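You operate a simulated robot arm through the tools that you are given. There is no shell and no other tool.

The job below is to be done with a simulated robot arm. You get a single attempt, and the scene is never put back.

Task
Tip the peas from the orange bowl back into the white dish, cover it and switch the warmer off.
Fine: put the empty bowl back, use the wooden lid, and slide the heat down to LOW.

The check looks at the end state, three seconds after you hand in, the way a careful person would. Anything else that was tipped, shoved, dropped, spilled or broken makes it a failure. Lids that push on must go on centred and level and be pressed home; caps that screw on are set level and turned clockwise until they are tight.

Robot
A 7-joint arm with a two-finger parallel gripper, fixed in place. Base frame: the origin is on the floor under the middle of its stand, x ahead of it, y to its left, z up. Lengths are in cm, angles in rad, forces in N, time in s.
It reaches about 114.7 cm from its shoulder. Its first joint turns from -2.897 to 2.897 rad. Payload 3.43 kg.
Tool frame: the origin (TCP) lies between the finger pads and is the grasp point; the fingertips stand 3 cm ahead of it; z points along the fingers, y is the line along which they close. The gripper opens to 9.4 cm. The fingers are 2.8 cm wide and 1 cm thick; the gripper's body (5 by 9.6 cm) begins 5.5 cm behind the TCP.
Orientation is told as [roll, pitch, yaw] about the base's x, y, z axes, in that order, counted from this pose: with the fingers straight down and closing along the base's y, the tool's x points along the base's -x, its y along +y and its z along -z.

Tools
- The arm moves only by the tool step_arm. Its argument "motion" is a list of rows, each a list of 6 numbers: the shift along the tool's x, y, z in units of 20 mm (1.0 is 20 mm), then the turn, a rotation vector about the tool's x, y, z in units of 4 degrees (1.0 is 4 degrees). In form: [[x, y, z, wx, wy, wz], ...]. A call has 1 to 20 rows; each row shifts and turns the commanded pose from where the row before left it, along the tool's axes as they then stand. "jaw" is the closure in counts, from 0 (fully open) to 255 (shut), set as the call begins (left out, the last holds). A call with a number of a shift or a turn outside -1 to 1 is refused whole. A row lasts 0.2 s, in which the tool goes at most 5 cm and 0.15 rad; a call with a longer step from one row to the next is refused whole, and so is a gripper value outside its range. A pose out of reach is approached as far as the arm can. The call stops where the force on the tool passes 50 N (or 10 N more than at its start, if that is more) or the arm is blocked; 0.2 s more then pass. Each finger travels about 4.5 cm/s and halts on what it meets, pressing with about 32 N; the grip force reading is that of the motor and also rises with nothing between the fingers. The clock runs only during rows and for 0.2 s after the last one: add rows that do not move to give the fingers time. The reply holds the time, the measured pose of the TCP, the force on the tool along the base axes, the opening and the grip force, in the units named above and with some noise, with the torque about the TCP (base axes, N m) and any sound that the robot's microphone picked up, and new pictures: "pictures" is both (left out), scene, wrist or none.
- Cameras (640 x 400 px; columns grow to the right, rows downward): "scene" is fixed at [39.99, -64.91, 161.23]; the picture's right is [0.99, 0.15, 0.00], its down [0.15, -0.95, -0.29] and it looks along [-0.04, 0.28, -0.96] (base axes); focal length 214 px, centre (320, 200). "wrist" rides on the gripper at [7.6, 1.4, -10.2] in the tool frame; the picture's right is [-0.18, 0.98, 0.00], its down [-0.75, -0.14, -0.64] and it looks along [-0.63, -0.12, 0.77] (tool axes); focal length 243 px, centre (320, 200). There is no depth. A picture from a camera that has moved, and an enlarged one, comes with that camera's place and axes in the base frame and with its lens.
- enlarge(camera, box): a new picture of the part [left, top, right, bottom] of that camera's present view, enlarged. No time passes.
- hand_in(): hands the job in; it is judged then, once.

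Places have to be worked out from the pictures, the camera data and where the tool is seen. Open the gripper and draw the arm clear of the work before you hand the job in, unless the task says otherwise.

The tools are called after "Call:" as a command line: name --pt "numbers of a row" for each row, then --argument value for the rest, lists and objects as JSON in quotes. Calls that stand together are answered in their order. step_arm: Moves the arm, as the interface text tells. Its arguments: {"type":"object","properties":{"motion":{"type":"array"},"jaw":{"type":"number"},"pictures":{"type":"string","enum":["both","scene","wrist","none"]}},"required":["motion"]} The other tools are called the same way: enlarge (camera, box) takes an enlarged picture of a part of a camera's view; hand_in () hands the job in.

At the start:

```text
t: 0.0
ee_pos: [27.33, -39.9, 132.23]
ee_rot: [-0.001, 0.0, -0.001]
contact_force: [0.1, 0.1, -0.6]
moment: [0.01, -0.01, -0.01]
grip_width: 9.38
grasp_force: 0.0
```

scene: 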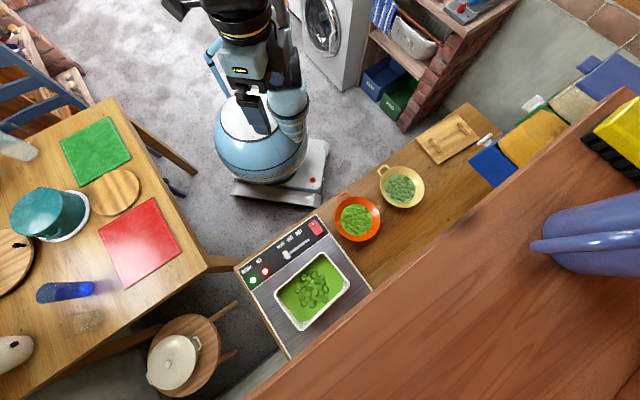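
wrist: 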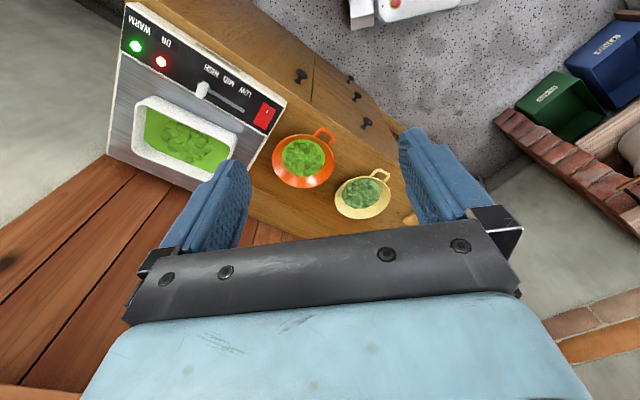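

I'll start by looking closely at the scene: the warmer, the bowls, and the wooden lid candidates.

Call:
enlarge --camera "scene" --box '[220, 180, 400, 360]'

Call:
enlarge --camera "scene" --box '[320, 90, 520, 250]'

Call:
enlarge --camera "wrist" --box '[100, 0, 420, 220]'

Call:
enlarge --camera "scene" --box '[0, 90, 240, 400]'

```text
2.22 times, centred on (310, 270) of scene
camera zoom: at [39.99, -64.91, 161.23], right [0.99, 0.15, 0.0], down [0.15, -0.95, -0.29], along [-0.04, 0.28, -0.96], focal length 477 px, centre (342, 44)
```

zoom: 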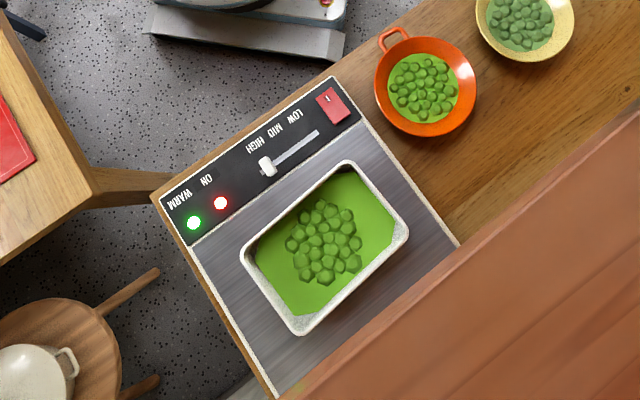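

```text
2.50 times, centred on (420, 170) of scene
camera zoom: at [39.99, -64.91, 161.23], right [0.99, 0.15, 0.0], down [0.15, -0.95, -0.29], along [-0.04, 0.28, -0.96], focal length 536 px, centre (70, 275)
```

zoom: 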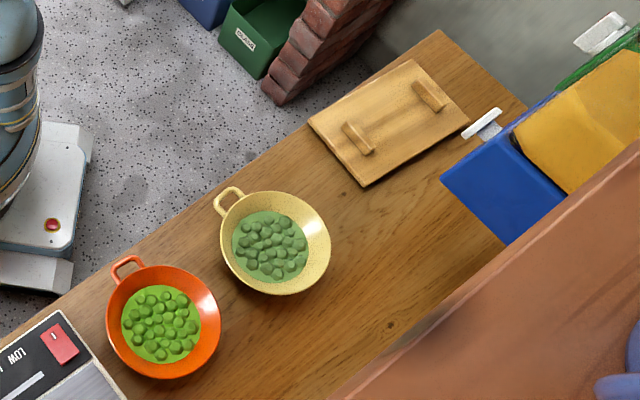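

```text
1.82 times, centred on (260, 110) of wrist
camera zoom: at [19.65, -38.46, 142.59], right [0.18, 0.98, 0.0], down [0.75, -0.14, 0.64], along [0.63, -0.12, -0.77], focal length 441 px, centre (429, 364)
```

zoom: 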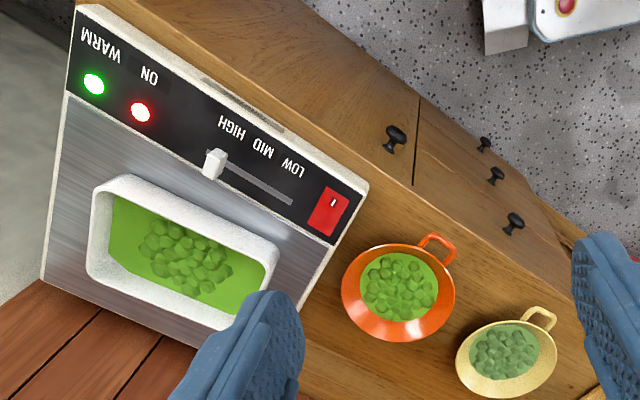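

```text
1.29 times, centred on (120, 245) of scene
camera zoom: at [39.99, -64.91, 161.23], right [0.99, 0.15, 0.0], down [0.15, -0.95, -0.29], along [-0.04, 0.28, -0.96], focal length 277 px, centre (578, 142)
```

zoom: 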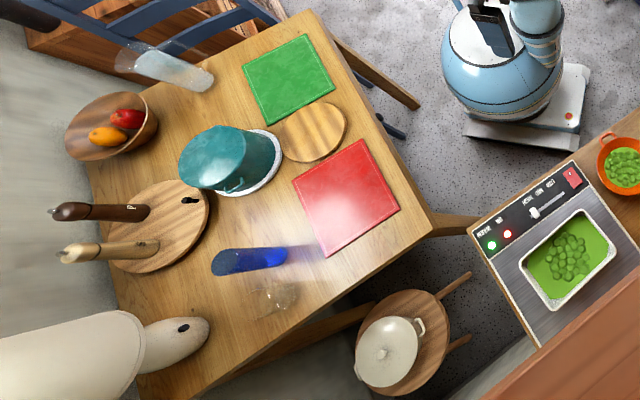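

The orange bowl sits beside the warmer at about (51,-48,87). The counter runs at about 45°, and the wooden lid with two handles is at about (82,-11). I'll turn the tool to face the counter squarely and move above the bowl to look closer.

Call:
step_arm --pt "0 0 0 0 0 1" --pt "0 0 0 0 0 1" --pt "0 0 0 0 0 1" --pt "0 0 0 0 0 1" --pt "0 0 0 0 0 1" --pt "0 0 0 0 0 1" --pt "0 0 0 0 0 1" --pt "0 0 0 0 0 1" --pt "0 0 0 0 0 1" --pt "0 0 0 0 0 1" --pt "0 0 0 0 0 1" --pt "0 0 0 0 0 0.25" --pt "-0.8 0.6 0.8 0 0 0" --pt "-0.8 0.6 0.8 0 0 0" --pt "-0.8 0.6 0.8 0 0 0" --pt "-0.8 0.6 0.8 0 0 0" --pt "-0.8 0.6 0.8 0 0 0" --pt "-0.8 0.6 0.8 0 0 0" --pt "-0.8 0.6 0.8 0 0 0" --pt "-0.8 0.6 0.8 0 0 0" --jaw 0

```text
t: 4.2
ee_pos: [43.14, -42.32, 119.74]
ee_rot: [0.0, 0.001, -0.784]
contact_force: [-0.4, 0.0, 0.1]
moment: [-0.03, -0.01, -0.02]
grip_width: 9.39
grasp_force: 0.0
camera wrist: at [38.74, -35.89, 129.93], right [0.83, 0.56, 0.0], down [0.43, -0.63, 0.64], along [0.36, -0.53, -0.77], focal length 243 px, centre (320, 200)
```

scene: 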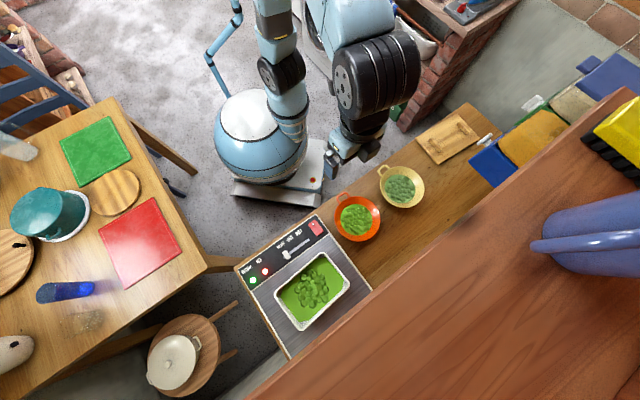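
wrist: 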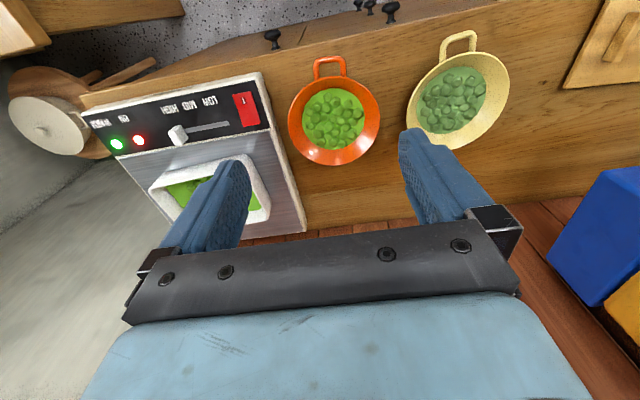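

I'm now above the bowls; I'll zoom in on the bowl, its handle and the controls.

Call:
enlarge --camera "wrist" --box '[260, 30, 420, 180]'

Call:
enlarge --camera "wrist" --box '[80, 60, 310, 240]'

Call:
enlarge --camera "wrist" --box '[540, 0, 640, 120]'

```text
2.67 times, centred on (340, 105) of wrist
camera zoom: at [38.74, -35.89, 129.93], right [0.83, 0.56, 0.0], down [0.43, -0.63, 0.64], along [0.36, -0.53, -0.77], focal length 647 px, centre (267, 453)
```

zoom: 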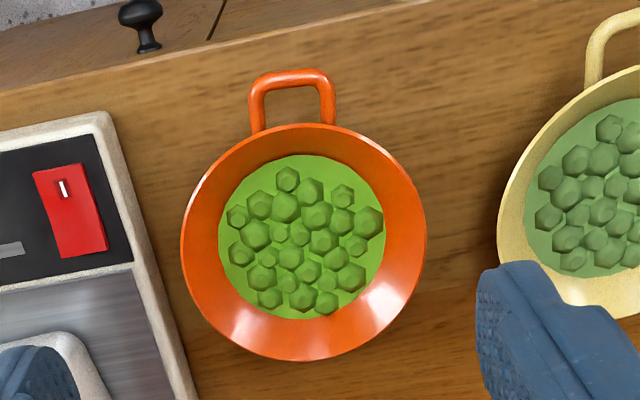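

```text
2.22 times, centred on (195, 150) of wrist
camera zoom: at [38.74, -35.89, 129.93], right [0.83, 0.56, 0.0], down [0.43, -0.63, 0.64], along [0.36, -0.53, -0.77], focal length 539 px, centre (598, 311)
```

zoom: 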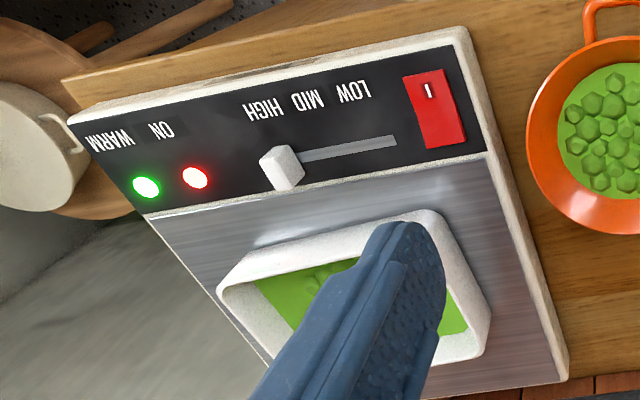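

```text
3.33 times, centred on (590, 60) of wrist
camera zoom: at [38.74, -35.89, 129.93], right [0.83, 0.56, 0.0], down [0.43, -0.63, 0.64], along [0.36, -0.53, -0.77], focal length 809 px, centre (-580, 667)
```

zoom: 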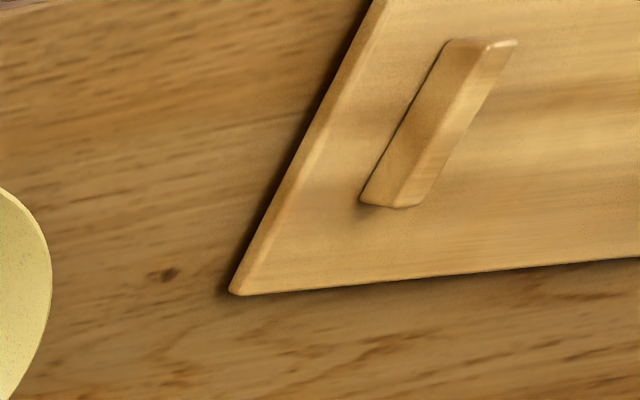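

The bowl has one loop handle facing the robot. I'll back off and tilt the tool for a low side view, so I can judge the handle height, rim height and clearances.

Call:
step_arm --pt "0.67 0.04 1 0 0 0" --pt "0.67 0.04 1 0 0 0" --pt "0.67 0.04 1 0 0 0" --pt "0.67 0.04 1 0 0 0" --pt "0.67 0.04 1 0 0 0" --pt "0.67 0.04 1 0 0 0" --pt "0.67 0.04 1 0 0 0" --pt "0.67 0.04 1 0 0 0" --pt "0.67 0.04 1 0 0 0" --pt "0.67 0.04 1 0 0 0" --pt "0 0 0 0 -1 0" --pt "0 0 0 0 -1 0" --pt "0 0 0 0 -1 0" --pt "0 0 0 0 -1 0" --pt "0 0 0 0 -1 0" --pt "0 0 0 0 -1 0" --pt "0 0 0 0 -1 0" --pt "0 0 0 0 -1 0" --pt "0 0 0 0 -1 0" --pt "0 0 0 0 -1 0"

```text
t: 8.4
ee_pos: [36.44, -37.25, 103.07]
ee_rot: [0.0, -0.696, -0.785]
contact_force: [0.7, 0.1, -0.2]
moment: [-0.01, 0.0, -0.06]
grip_width: 9.42
grasp_force: 0.0
out of reach, approached as far as the arm can: row 16, 17, 18, 19, 20
camera wrist: at [28.69, -27.47, 106.09], right [0.79, 0.6, 0.12], down [0.02, -0.22, 0.98], along [0.61, -0.77, -0.18], focal length 243 px, centre (320, 200)
```

scene: 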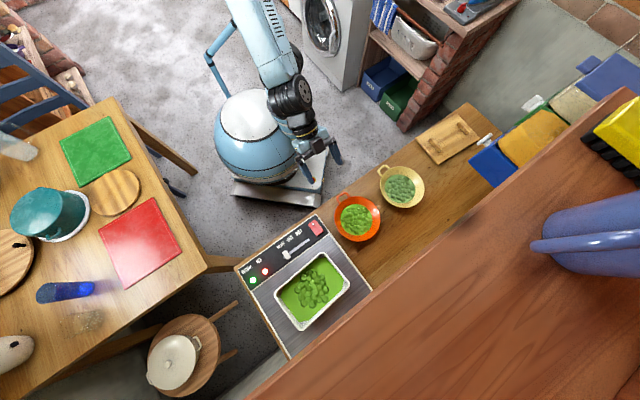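
wrist: 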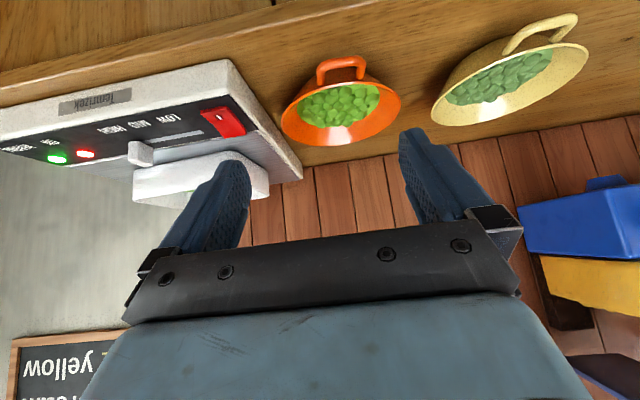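

There's a chalkboard on the wall that I should read, and I'll zoom in on the bowl profile as well.

Call:
enlarge --camera "wrist" --box '[240, 30, 420, 160]'

Call:
enlarge --camera "wrist" --box '[0, 320, 150, 400]'

Call:
enlarge --camera "wrist" --box '[0, 50, 310, 220]'

```text
3.08 times, centred on (330, 95) of wrist
camera zoom: at [28.69, -27.47, 106.09], right [0.79, 0.6, 0.12], down [0.02, -0.22, 0.98], along [0.61, -0.77, -0.18], focal length 746 px, centre (289, 523)
```

zoom: 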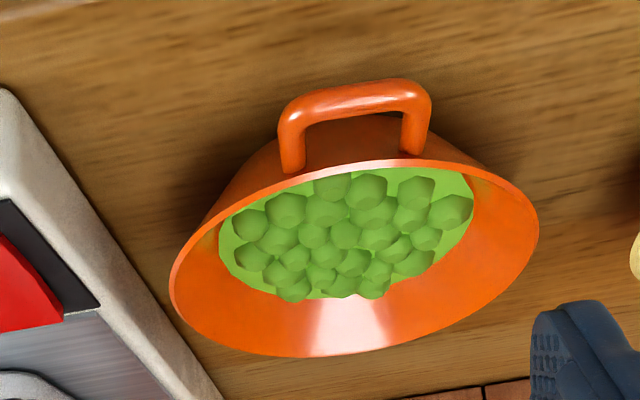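

```text
4.27 times, centred on (75, 360) of wrist
camera zoom: at [28.69, -27.47, 106.09], right [0.79, 0.6, 0.12], down [0.02, -0.22, 0.98], along [0.61, -0.77, -0.18], focal length 1035 px, centre (1365, -483)
```

zoom: 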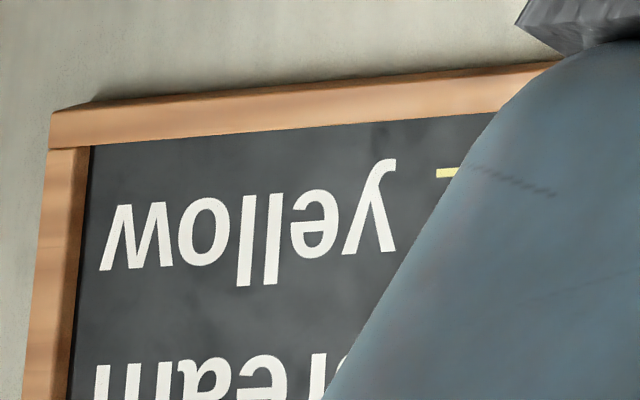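

```text
2.06 times, centred on (155, 135) of wrist
camera zoom: at [28.69, -27.47, 106.09], right [0.79, 0.6, 0.12], down [0.02, -0.22, 0.98], along [0.61, -0.77, -0.18], focal length 501 px, centre (661, 334)
```

zoom: 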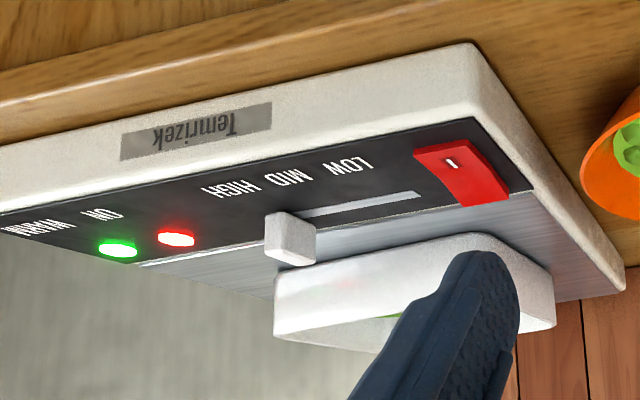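

The rim is at about z=90.3 and the counter at about 85.8. The bowl centre is near (50,-48.2), with walls sloping about 37° from vertical. I'll undo the tilt first, then set up a rim pinch.

Call:
step_arm --pt "0 0 0 0 1 0" --pt "0 0 0 0 1 0" --pt "0 0 0 0 1 0" --pt "0 0 0 0 1 0" --pt "0 0 0 0 1 0" --pt "0 0 0 0 1 0" --pt "0 0 0 0 1 0" --pt "0 0 0 0 1 0" --pt "0 0 0 0 1 0" --pt "0 0 0 0 1 0" --pictures "none"

```text
t: 10.6
ee_pos: [36.49, -37.26, 103.24]
ee_rot: [0.0, 0.002, -0.784]
contact_force: [-0.3, 0.4, 0.1]
moment: [0.0, -0.04, -0.02]
grip_width: 9.42
grasp_force: 0.0
```

Tool is upright again. Now I'll turn to yaw about -15° and lean 37° so the fingers run parallel to the bowl wall, at a rim point clear of both the handle and the yellow bowl.

Call:
step_arm --pt "-0.5 0 -0.2 0 0 -0.9375" --pt "-0.5 0 -0.2 0 0 -0.9375" --pt "-0.5 0 -0.2 0 0 -0.9375" --pt "-0.5 0 -0.2 0 0 -0.9375" --pt "-0.5 0 -0.2 0 0 -0.9375" --pt "-0.5 0 -0.2 0 0 -0.9375" --pt "-0.5 0 -0.2 0 0 -0.9375" --pt "-0.5 0 -0.2 0 0 -0.9375" --pt "0 0 0 0.925 0 0" --pt "0 0 0 0.925 0 0" --pt "0 0 0 0.925 0 0" --pt "0 0 0 0.925 0 0" --pt "0 0 0 0.925 0 0" --pt "0 0 0 0.925 0 0" --pt "0 0 0 0.925 0 0" --pt "0 0 0 0.925 0 0" --pt "0 0 0 0.925 0 0" --pt "0 0 0 0.925 0 0" --jaw 160

```text
t: 14.4
ee_pos: [43.21, -41.51, 106.4]
ee_rot: [-0.647, 0.001, -0.261]
contact_force: [0.5, 0.0, -0.2]
moment: [-0.01, 0.03, 0.01]
grip_width: 3.53
grasp_force: 0.1
camera wrist: at [37.7, -32.41, 113.71], right [0.38, 0.71, -0.59], down [0.8, 0.07, 0.6], along [0.47, -0.7, -0.54], focal length 243 px, centre (320, 200)
```

scene: 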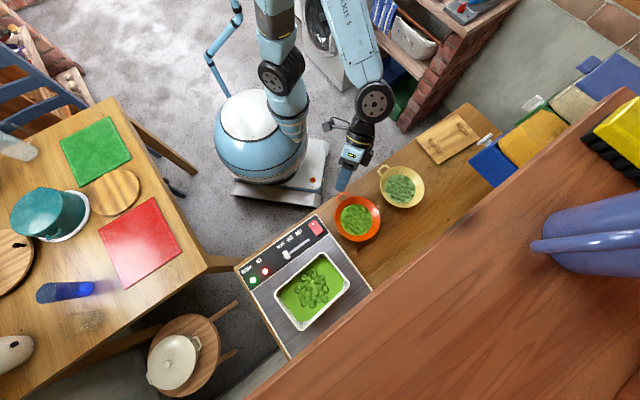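
wrist: 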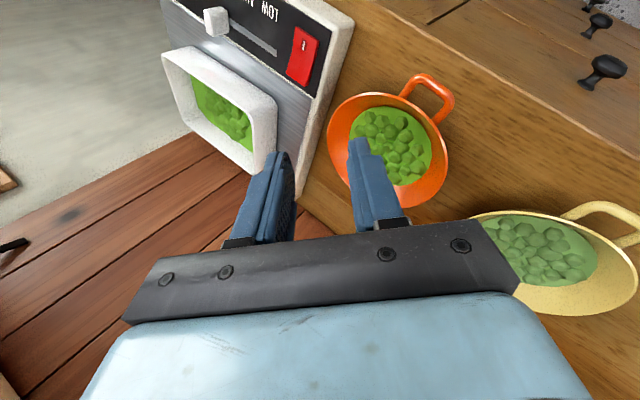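

Orientation is right (roll 37°, yaw -15°). I'll move to the pre-grasp, about 8 cm back from the rim along the finger axis.

Call:
step_arm --pt "-0.52 0.72 0.12 0 0 0" --pt "-0.52 0.72 0.12 0 0 0" --pt "-0.52 0.72 0.12 0 0 0" --pt "-0.52 0.72 0.12 0 0 0" --pt "-0.52 0.72 0.12 0 0 0" --pt "-0.52 0.72 0.12 0 0 0" --pt "-0.52 0.72 0.12 0 0 0" --pt "-0.52 0.72 0.12 0 0 0"

```text
t: 16.2
ee_pos: [53.5, -35.79, 97.95]
ee_rot: [-0.645, 0.0, -0.263]
contact_force: [0.0, -0.3, 0.7]
moment: [0.03, 0.03, 0.02]
grip_width: 3.5
grasp_force: 0.0
camera wrist: at [47.94, -26.76, 105.24], right [0.38, 0.71, -0.59], down [0.8, 0.07, 0.6], along [0.47, -0.7, -0.54], focal length 243 px, centre (320, 200)
```

scene: 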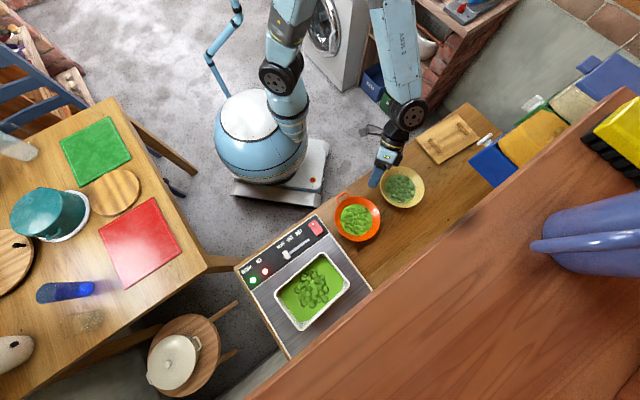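
wrist: 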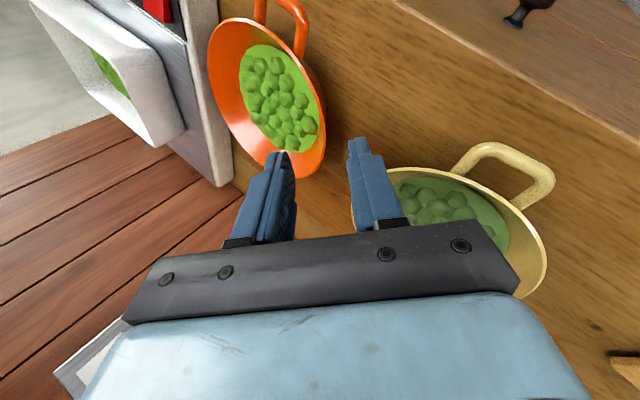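

The rim point lies midway between the fingers in the wrist view. I'll advance 6 cm along the finger axis and look again.

Call:
step_arm --pt "0.02 0.03 0.75 0 0 0" --pt "0.02 0.03 0.75 0 0 0" --pt "0.02 0.03 0.75 0 0 0" --pt "0.02 0.03 0.75 0 0 0"

Call:
enlarge --camera "wrist" --box '[200, 60, 420, 220]'

```text
t: 17.2
ee_pos: [52.28, -39.08, 92.84]
ee_rot: [-0.645, 0.0, -0.264]
contact_force: [0.1, 0.1, -0.6]
moment: [0.04, 0.0, 0.01]
grip_width: 3.5
grasp_force: 0.0
camera wrist: at [46.74, -30.1, 100.29], right [0.38, 0.71, -0.59], down [0.8, 0.07, 0.6], along [0.47, -0.7, -0.54], focal length 243 px, centre (320, 200)
```

scene: 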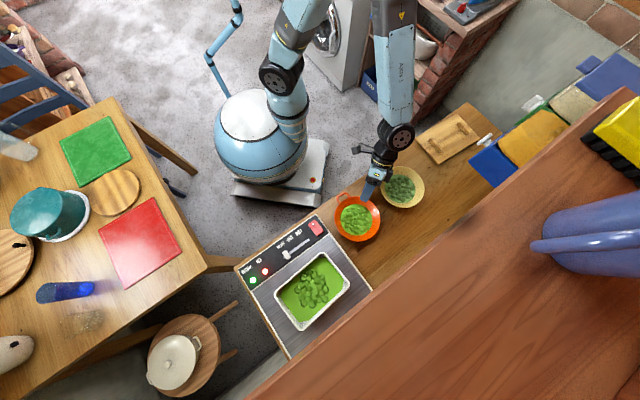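
wrist: 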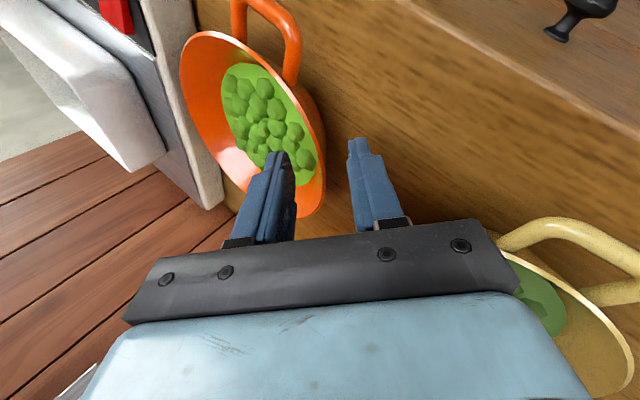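

```text
2.50 times, centred on (310, 140) of wrist
camera zoom: at [46.74, -30.1, 100.29], right [0.38, 0.71, -0.59], down [0.8, 0.07, 0.6], along [0.47, -0.7, -0.54], focal length 606 px, centre (345, 350)
```

zoom: 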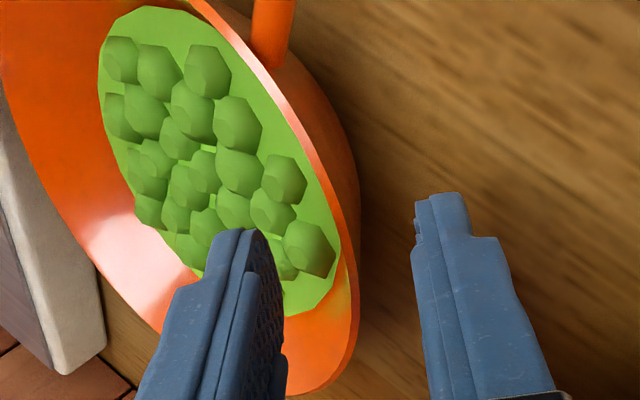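

The wall is centred between the fingers. I'll advance the last 2.4 cm so the pads straddle the wall, then check before closing.

Call:
step_arm --pt "0 0 0.4 0 0 0" --pt "0 0 0.4 0 0 0" --pt "0 0 0.4 0 0 0"

Call:
enlarge --camera "wrist" --box '[200, 60, 420, 220]'

Call:
enlarge --camera "scene" --box '[320, 150, 440, 250]'

```text
t: 18.0
ee_pos: [51.92, -40.54, 91.17]
ee_rot: [-0.646, 0.0, -0.262]
contact_force: [0.5, 0.3, 0.5]
moment: [0.03, 0.01, 0.0]
grip_width: 3.5
grasp_force: 0.1
camera wrist: at [46.37, -31.43, 98.43], right [0.38, 0.71, -0.59], down [0.8, 0.07, 0.6], along [0.47, -0.7, -0.54], focal length 243 px, centre (320, 200)
```

scene: 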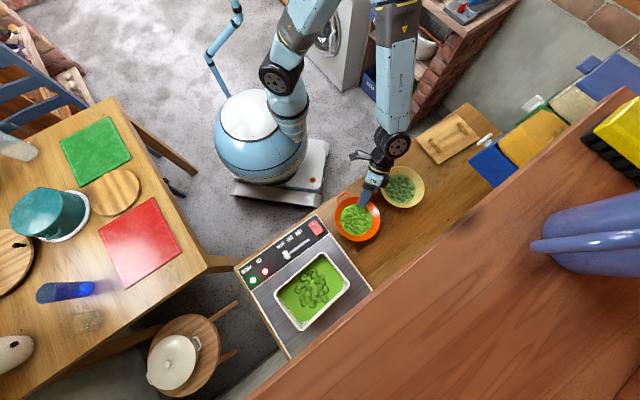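
wrist: 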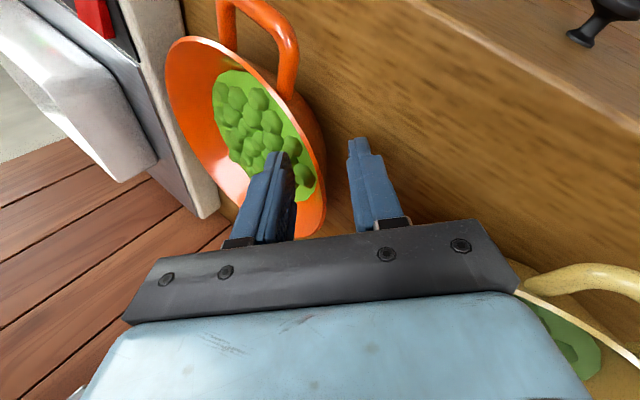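

```text
2.50 times, centred on (310, 140) of wrist
camera zoom: at [46.37, -31.43, 98.43], right [0.38, 0.71, -0.59], down [0.8, 0.07, 0.6], along [0.47, -0.7, -0.54], focal length 606 px, centre (345, 350)
```

zoom: 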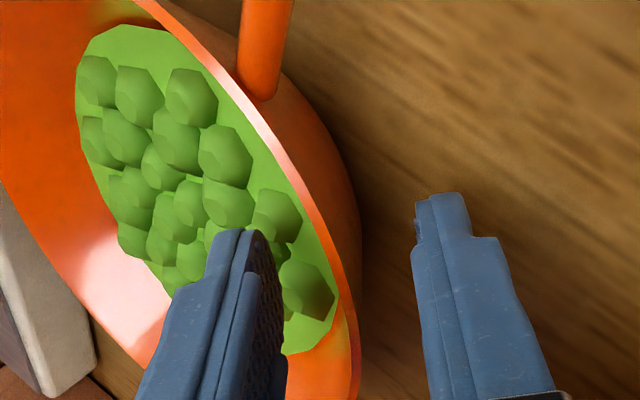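

```text
4.00 times, centred on (380, 200) of scene
camera zoom: at [39.99, -64.91, 161.23], right [0.99, 0.15, 0.0], down [0.15, -0.95, -0.29], along [-0.04, 0.28, -0.96], focal length 858 px, centre (80, 200)
```

zoom: 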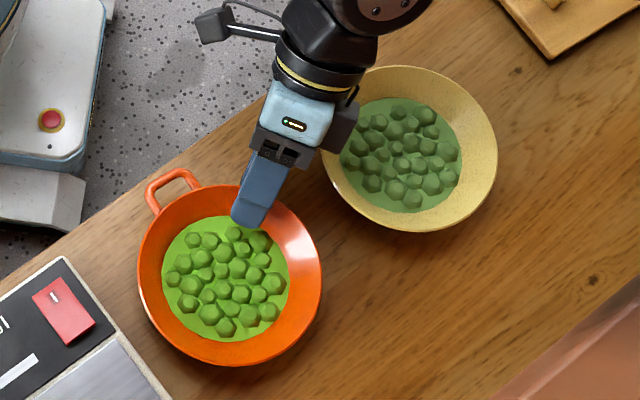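

Pads straddle the wall with about 2 cm of insertion and nothing is touching. I'll go 0.4 cm further and close on the wall.

Call:
step_arm --pt "0 0.03 0.2 0 0 0" --pictures "none"

Call:
step_arm --pt "0 0 0 0 0 0" --pt "0 0 0 0 0 0" --pt "0 0 0 0 0 0" --pt "0 0 0 0 0 0" --pt "0 0 0 0 0 0" --jaw 255

Call:
enlarge --camera "wrist" --box '[150, 0, 420, 220]'

Call:
enlarge --camera "scene" --box '[320, 150, 440, 250]'

```text
t: 18.4
ee_pos: [51.81, -40.73, 90.66]
ee_rot: [-0.645, 0.0, -0.261]
contact_force: [0.0, 0.7, -0.1]
moment: [0.0, -0.01, 0.01]
grip_width: 3.5
grasp_force: 0.1
```

```text
t: 19.6
ee_pos: [51.68, -40.66, 90.69]
ee_rot: [-0.647, -0.001, -0.262]
contact_force: [-1.2, -5.6, 12.4]
moment: [-0.48, 0.11, 0.04]
grip_width: 0.4
grasp_force: 31.5
camera wrist: at [46.28, -31.65, 98.08], right [0.38, 0.71, -0.59], down [0.8, 0.07, 0.6], along [0.47, -0.7, -0.54], focal length 243 px, centre (320, 200)
```

scene: 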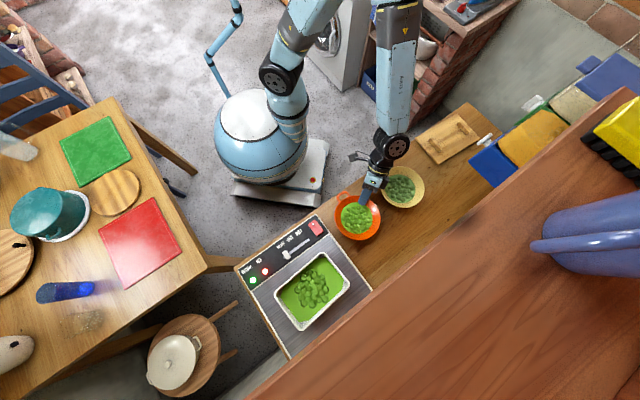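
wrist: 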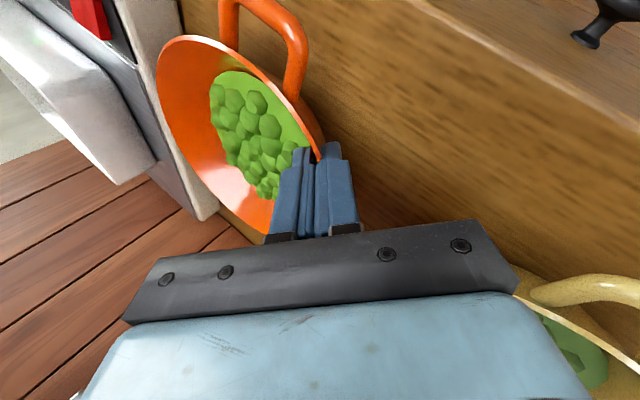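

```text
1.82 times, centred on (285, 110) of wrist
camera zoom: at [46.28, -31.65, 98.08], right [0.38, 0.71, -0.59], down [0.8, 0.07, 0.6], along [0.47, -0.7, -0.54], focal length 441 px, centre (384, 364)
```

zoom: 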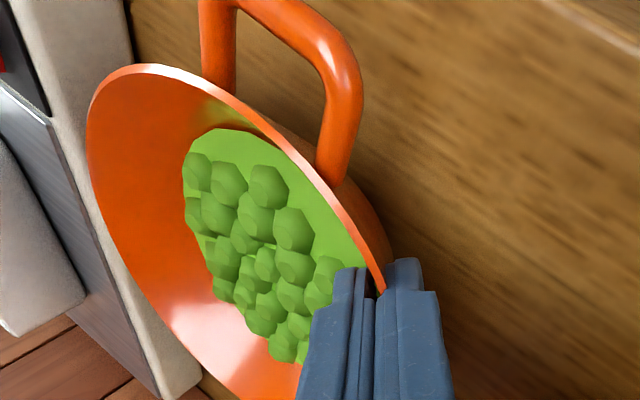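

```text
4.00 times, centred on (380, 200) of scene
camera zoom: at [39.99, -64.91, 161.23], right [0.99, 0.15, 0.0], down [0.15, -0.95, -0.29], along [-0.04, 0.28, -0.96], focal length 858 px, centre (80, 200)
```

zoom: 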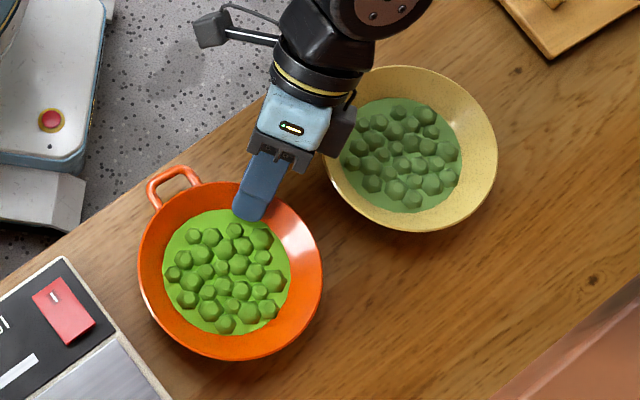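

The wall is gripped (0.4 cm, 31.5 N). I'll lift slowly 3 cm and check the bowl stays level.

Call:
step_arm --pt "0 -0.15 -0.2 0 0 0" --pt "0 -0.15 -0.2 0 0 0" --pt "0 -0.15 -0.2 0 0 0" --pt "0 -0.15 -0.2 0 0 0" --pt "0 -0.15 -0.2 0 0 0" --pt "0 -0.15 -0.2 0 0 0" --pt "0 0 0 0 0 0"

Call:
enlarge --camera "wrist" --box '[150, 0, 420, 220]'

Call:
enlarge --camera "scene" --box '[320, 150, 440, 250]'

```text
t: 21.2
ee_pos: [51.84, -40.69, 93.56]
ee_rot: [-0.646, 0.002, -0.262]
contact_force: [-0.9, 0.1, -4.0]
moment: [0.3, -0.09, 0.0]
grip_width: 0.42
grasp_force: 31.5
camera wrist: at [46.36, -31.58, 100.94], right [0.38, 0.71, -0.59], down [0.8, 0.07, 0.6], along [0.47, -0.7, -0.54], focal length 243 px, centre (320, 200)
```

scene: 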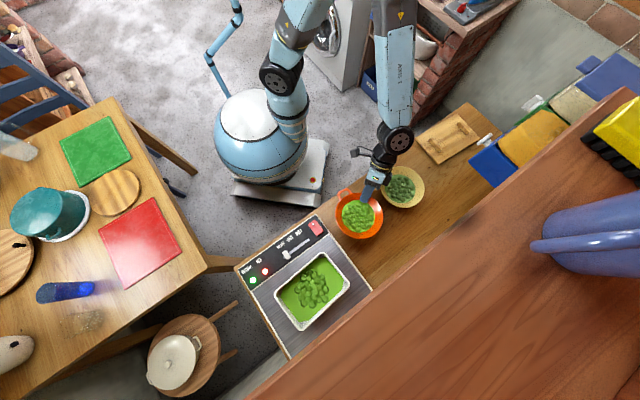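
wrist: 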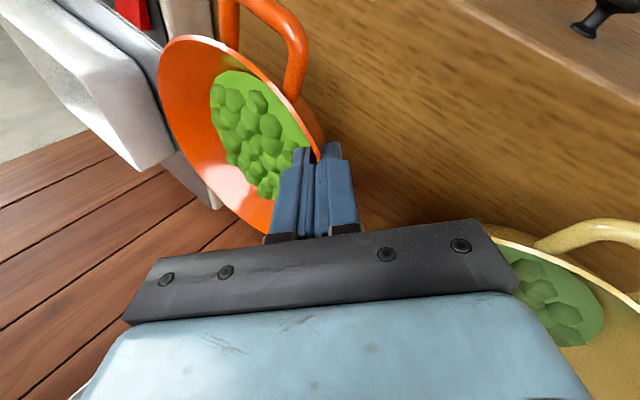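

```text
1.82 times, centred on (285, 110) of wrist
camera zoom: at [46.36, -31.58, 100.94], right [0.38, 0.71, -0.59], down [0.8, 0.07, 0.6], along [0.47, -0.7, -0.54], focal length 441 px, centre (384, 364)
```

zoom: 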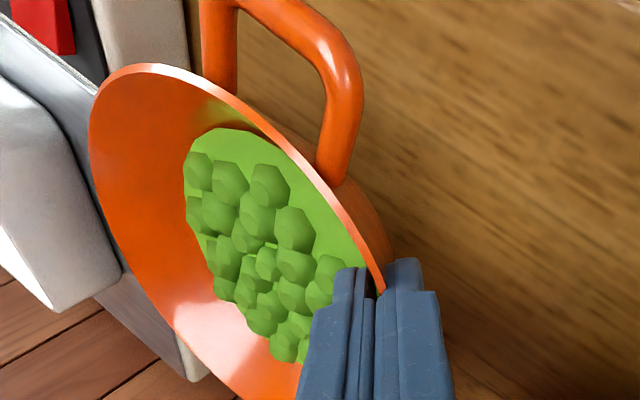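

```text
4.00 times, centred on (380, 200) of scene
camera zoom: at [39.99, -64.91, 161.23], right [0.99, 0.15, 0.0], down [0.15, -0.95, -0.29], along [-0.04, 0.28, -0.96], focal length 858 px, centre (80, 200)
```

zoom: 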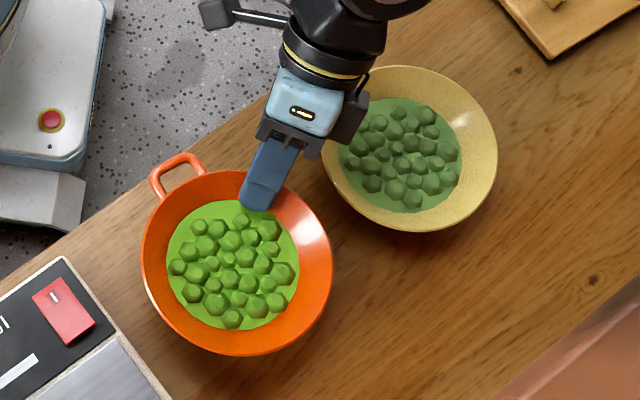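

The bowl is held rigidly and level (about 4 N). I'll lift another 8 cm and yaw it 30° so the pouring lip will face along the dish's long axis.

Call:
step_arm --pt "0 -0.25 -0.333 0 0 0" --pt "0 -0.4 -0.53 0 0 0" --pt "0 -0.5 -0.665 0 0 0" --pt "0 -0.5 -0.665 0 0 0" --pt "0 -0.4 -0.53 0 0 0" --pt "0 -0.35 -0.466 0 0 0" --pt "0 0 0 0 0.4515 0.599" --pt "0 0 0 0 0.4515 0.599" --pt "0 0 0 0 0.4515 0.599" --pt "0 0 0 0 0.4515 0.599" --pt "0 0 0 0 0.4515 0.599" --pt "0 0 0 0 0.4515 0.599" --pt "0 0 0 0 0.4515 0.599" --pt "0 0 0 0 0.4515 0.599" --pt "0 0 0 0 0.4515 0.599" --pt "0 0 0 0 0.4515 0.599"

Call:
enlarge --camera "scene" --box '[300, 150, 440, 260]'

```text
t: 24.6
ee_pos: [51.79, -40.63, 101.67]
ee_rot: [-0.646, 0.002, -0.787]
contact_force: [-0.4, 0.0, -3.7]
moment: [0.25, -0.21, -0.02]
grip_width: 0.43
grasp_force: 32.1
camera wrist: at [51.64, -30.15, 108.95], right [0.69, 0.42, -0.59], down [0.73, -0.34, 0.6], along [0.05, -0.84, -0.54], focal length 243 px, centre (320, 200)
```

scene: 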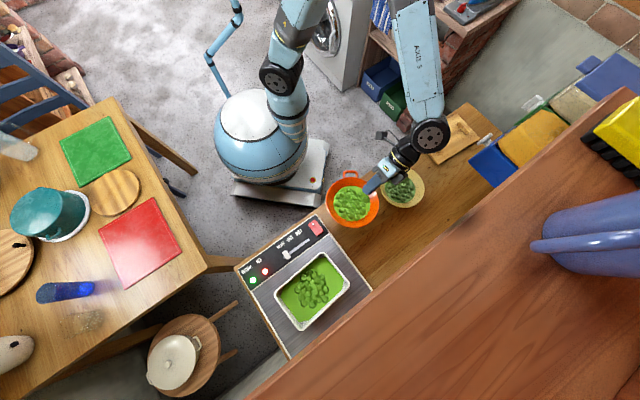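
wrist: 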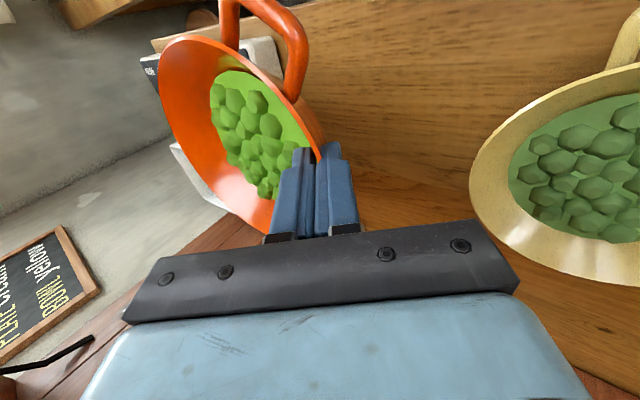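

```text
3.64 times, centred on (370, 205) of scene
camera zoom: at [39.99, -64.91, 161.23], right [0.99, 0.15, 0.0], down [0.15, -0.95, -0.29], along [-0.04, 0.28, -0.96], focal length 780 px, centre (138, 182)
```

zoom: 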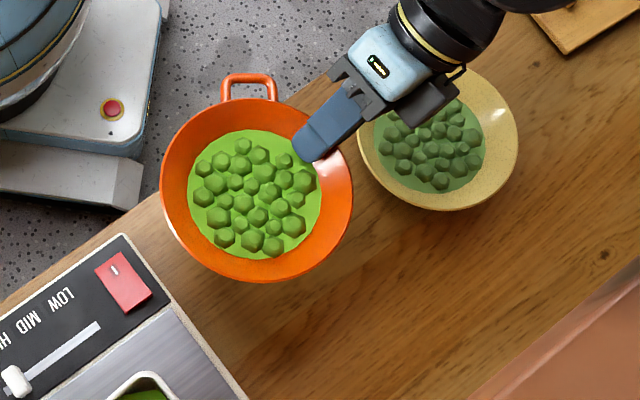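

The bowl is steady. I'll read the chalkboard while it's in view.

Call:
enlarge --camera "wrist" --box '[0, 210, 120, 370]'

```text
2.50 times, centred on (60, 290) of wrist
camera zoom: at [51.64, -30.15, 108.95], right [0.69, 0.42, -0.59], down [0.73, -0.34, 0.6], along [0.05, -0.84, -0.54], focal length 606 px, centre (970, -25)
```

zoom: 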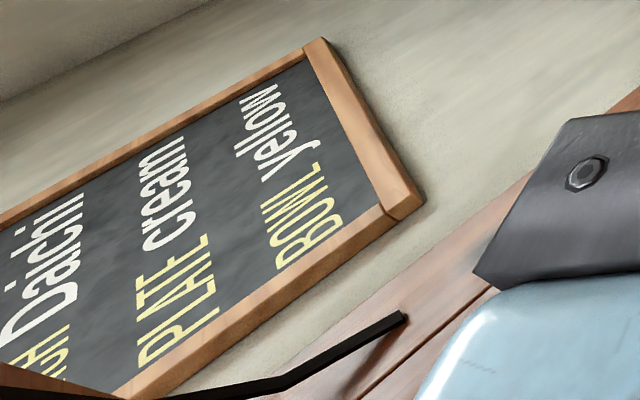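

The chalkboard only lists someone's plate and bowl, so it doesn't matter here. Now I'll carry the bowl level to beside and above the dish.

Call:
step_arm --pt "-0.25 -0.22 0.17 0 0 0" --pt "-0.5 -0.45 0.34 0 0 0" --pt "-0.6 -0.55 0.41 0 0 0" --pt "-0.7 -0.62 0.47 0 0 0" --pt "-0.7 -0.62 0.47 0 0 0" --pt "-0.7 -0.62 0.47 0 0 0" --pt "-0.7 -0.62 0.47 0 0 0" --pt "-0.7 -0.62 0.47 0 0 0" --pt "-0.6 -0.55 0.41 0 0 0" --pt "-0.5 -0.45 0.34 0 0 0" --pt "-0.45 -0.45 0.34 0 0 0" --pt "-0.3 -0.27 0.2 0 0 0" --pt "0 0 0 0 0 0"

Call:
enlarge --camera "scene" --box '[240, 190, 400, 350]'

```text
t: 27.4
ee_pos: [50.57, -60.93, 101.67]
ee_rot: [-0.646, 0.002, -0.787]
contact_force: [0.8, -0.2, -3.5]
moment: [0.21, -0.21, 0.0]
grip_width: 0.38
grasp_force: 31.9
camera wrist: at [50.34, -50.28, 108.95], right [0.69, 0.42, -0.59], down [0.73, -0.34, 0.6], along [0.05, -0.84, -0.54], focal length 243 px, centre (320, 200)
```

scene: 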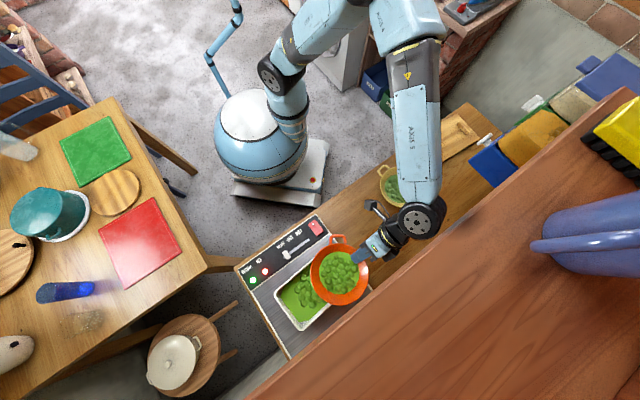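
wrist: 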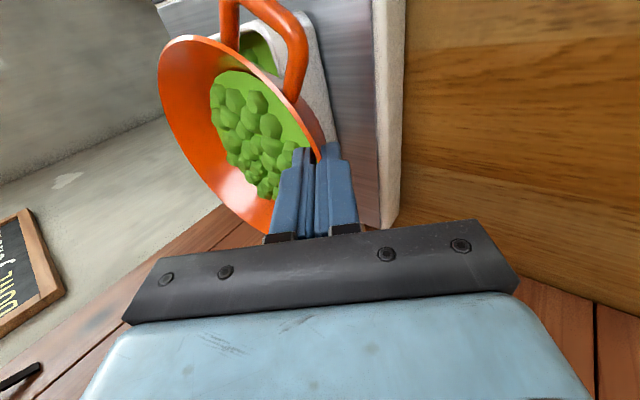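

```text
2.50 times, centred on (320, 270) of scene
camera zoom: at [39.99, -64.91, 161.23], right [0.99, 0.15, 0.0], down [0.15, -0.95, -0.29], along [-0.04, 0.28, -0.96], focal length 536 px, centre (320, 25)
```

zoom: 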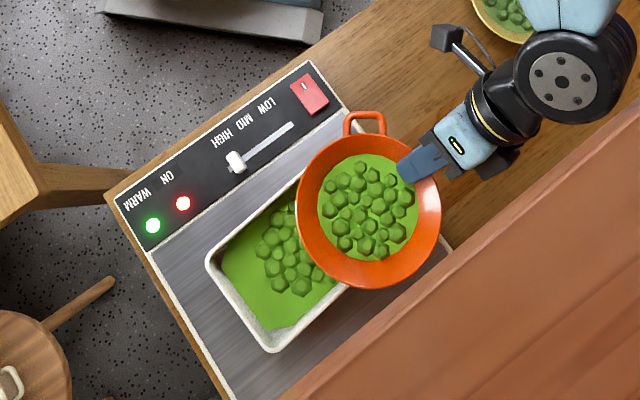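

The lip is over the dish interior, close to its centreline. I'll start tilting gently about the lip (24° first) while lowering, and check how the peas behave.

Call:
step_arm --pt "0.06 -0.1825 -0.186 -1 0 0" --pt "0.06 -0.198 -0.175 -1 0 0" --pt "0.06 -0.215 -0.1655 -1 0 0" --pt "0.06 -0.232 -0.157 -1 0 0" --pt "0.06 -0.249 -0.149 -1 0 0" --pt "0 -0.268 -0.143 -1 0 0" --pt "0 0 0 0 0 0"

Call:
enlarge --camera "scene" --box '[240, 190, 400, 350]'

Call:
enlarge --camera "wrist" --box '[120, 0, 420, 240]'

```text
t: 29.0
ee_pos: [49.17, -61.46, 104.53]
ee_rot: [-0.227, 0.0, -0.787]
contact_force: [-0.3, -0.8, -4.4]
moment: [0.15, -0.16, 0.03]
grip_width: 0.41
grasp_force: 32.3
camera wrist: at [46.35, -53.47, 114.19], right [0.81, 0.55, -0.22], down [0.54, -0.53, 0.66], along [0.24, -0.65, -0.72], focal length 243 px, centre (320, 200)
```

scene: 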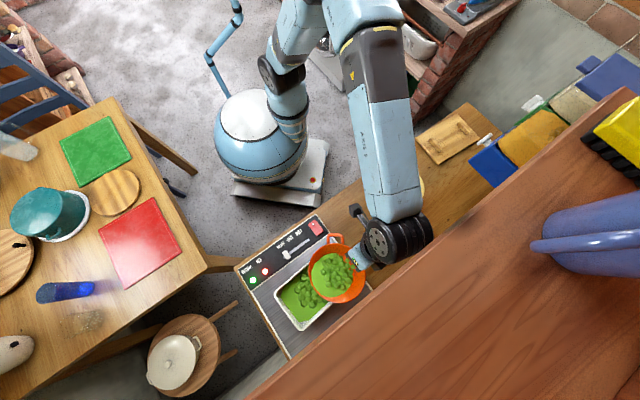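
wrist: 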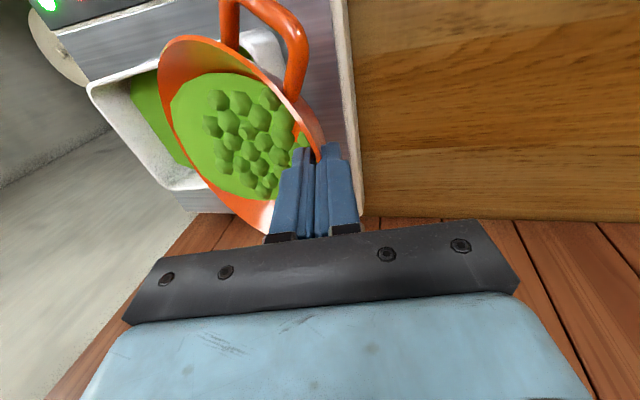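

```text
2.50 times, centred on (320, 270) of scene
camera zoom: at [39.99, -64.91, 161.23], right [0.99, 0.15, 0.0], down [0.15, -0.95, -0.29], along [-0.04, 0.28, -0.96], focal length 536 px, centre (320, 25)
```

zoom: 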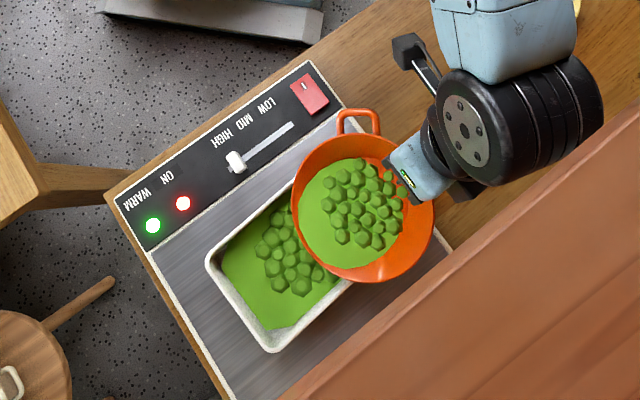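

```text
1.67 times, centred on (270, 120) of wrist
camera zoom: at [46.35, -53.47, 114.19], right [0.81, 0.55, -0.22], down [0.54, -0.53, 0.66], along [0.24, -0.65, -0.72], focal length 404 px, centre (403, 333)
```

zoom: 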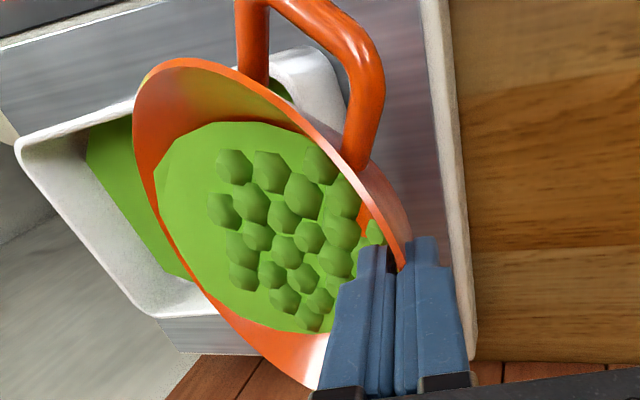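

The contents behave like a level fluid with peas and have nearly reached the lip, which is over the dish at c≈-22.5, z≈98. I'll lower 2.5 cm, then continue tilting slowly.

Call:
step_arm --pt "0 0.094 0.406 0 0 0" --pt "0 0.094 0.406 0 0 0" --pt "0 0.094 0.406 0 0 0" --pt "0 -0.174 -0.203 -0.5 0 0" --pt "0 -0.174 -0.203 -0.5 0 0" --pt "0 -0.174 -0.203 -0.5 0 0" --pt "0 -0.174 -0.203 -0.5 0 0" --pt "0 0 0 0 0 0"

Call:
enlarge --camera "scene" --box '[240, 190, 400, 350]'

Call:
enlarge --camera "wrist" --box '[120, 0, 420, 240]'

```text
t: 30.8
ee_pos: [48.29, -62.28, 103.82]
ee_rot: [-0.087, -0.002, -0.788]
contact_force: [-3.3, -5.5, 2.9]
moment: [-0.34, 0.61, 0.35]
grip_width: 0.42
grasp_force: 32.0
camera wrist: at [44.49, -55.26, 113.97], right [0.82, 0.56, -0.09], down [0.47, -0.59, 0.65], along [0.31, -0.58, -0.75], focal length 243 px, centre (320, 200)
```

scene: 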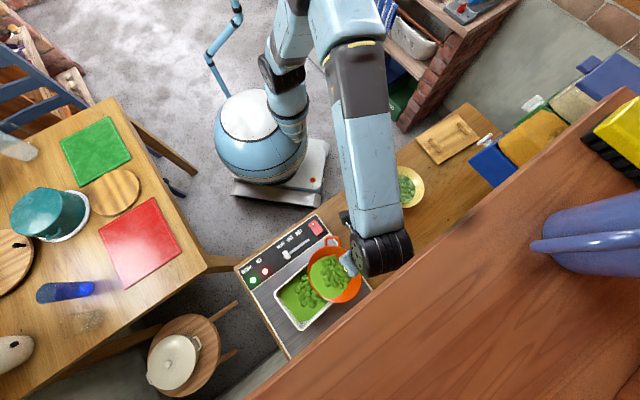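
wrist: 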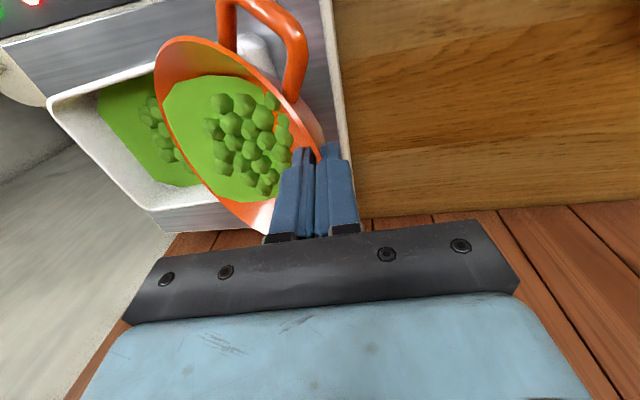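

```text
2.50 times, centred on (320, 270) of scene
camera zoom: at [39.99, -64.91, 161.23], right [0.99, 0.15, 0.0], down [0.15, -0.95, -0.29], along [-0.04, 0.28, -0.96], focal length 536 px, centre (320, 25)
```

zoom: 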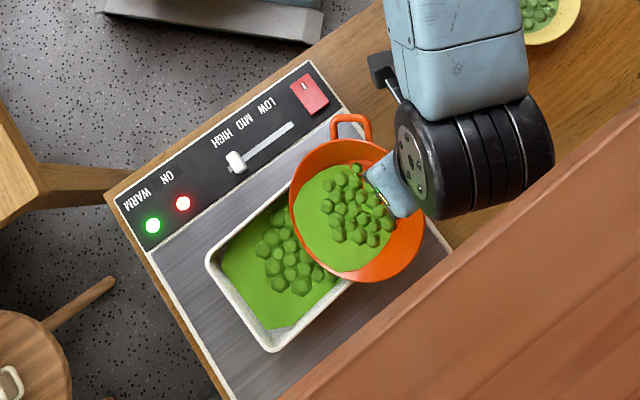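

```text
1.67 times, centred on (270, 120) of wrist
camera zoom: at [44.49, -55.26, 113.97], right [0.82, 0.56, -0.09], down [0.47, -0.59, 0.65], along [0.31, -0.58, -0.75], focal length 404 px, centre (403, 333)
```

zoom: 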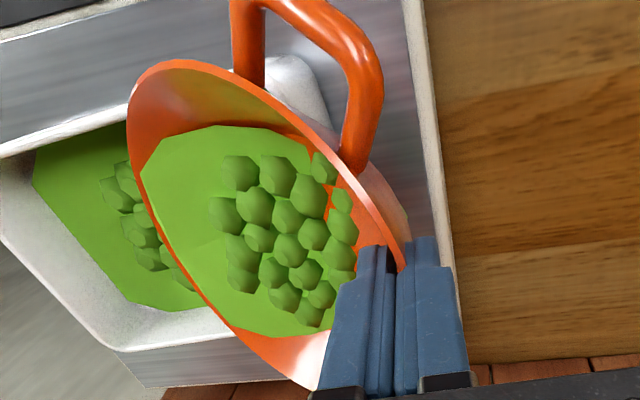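

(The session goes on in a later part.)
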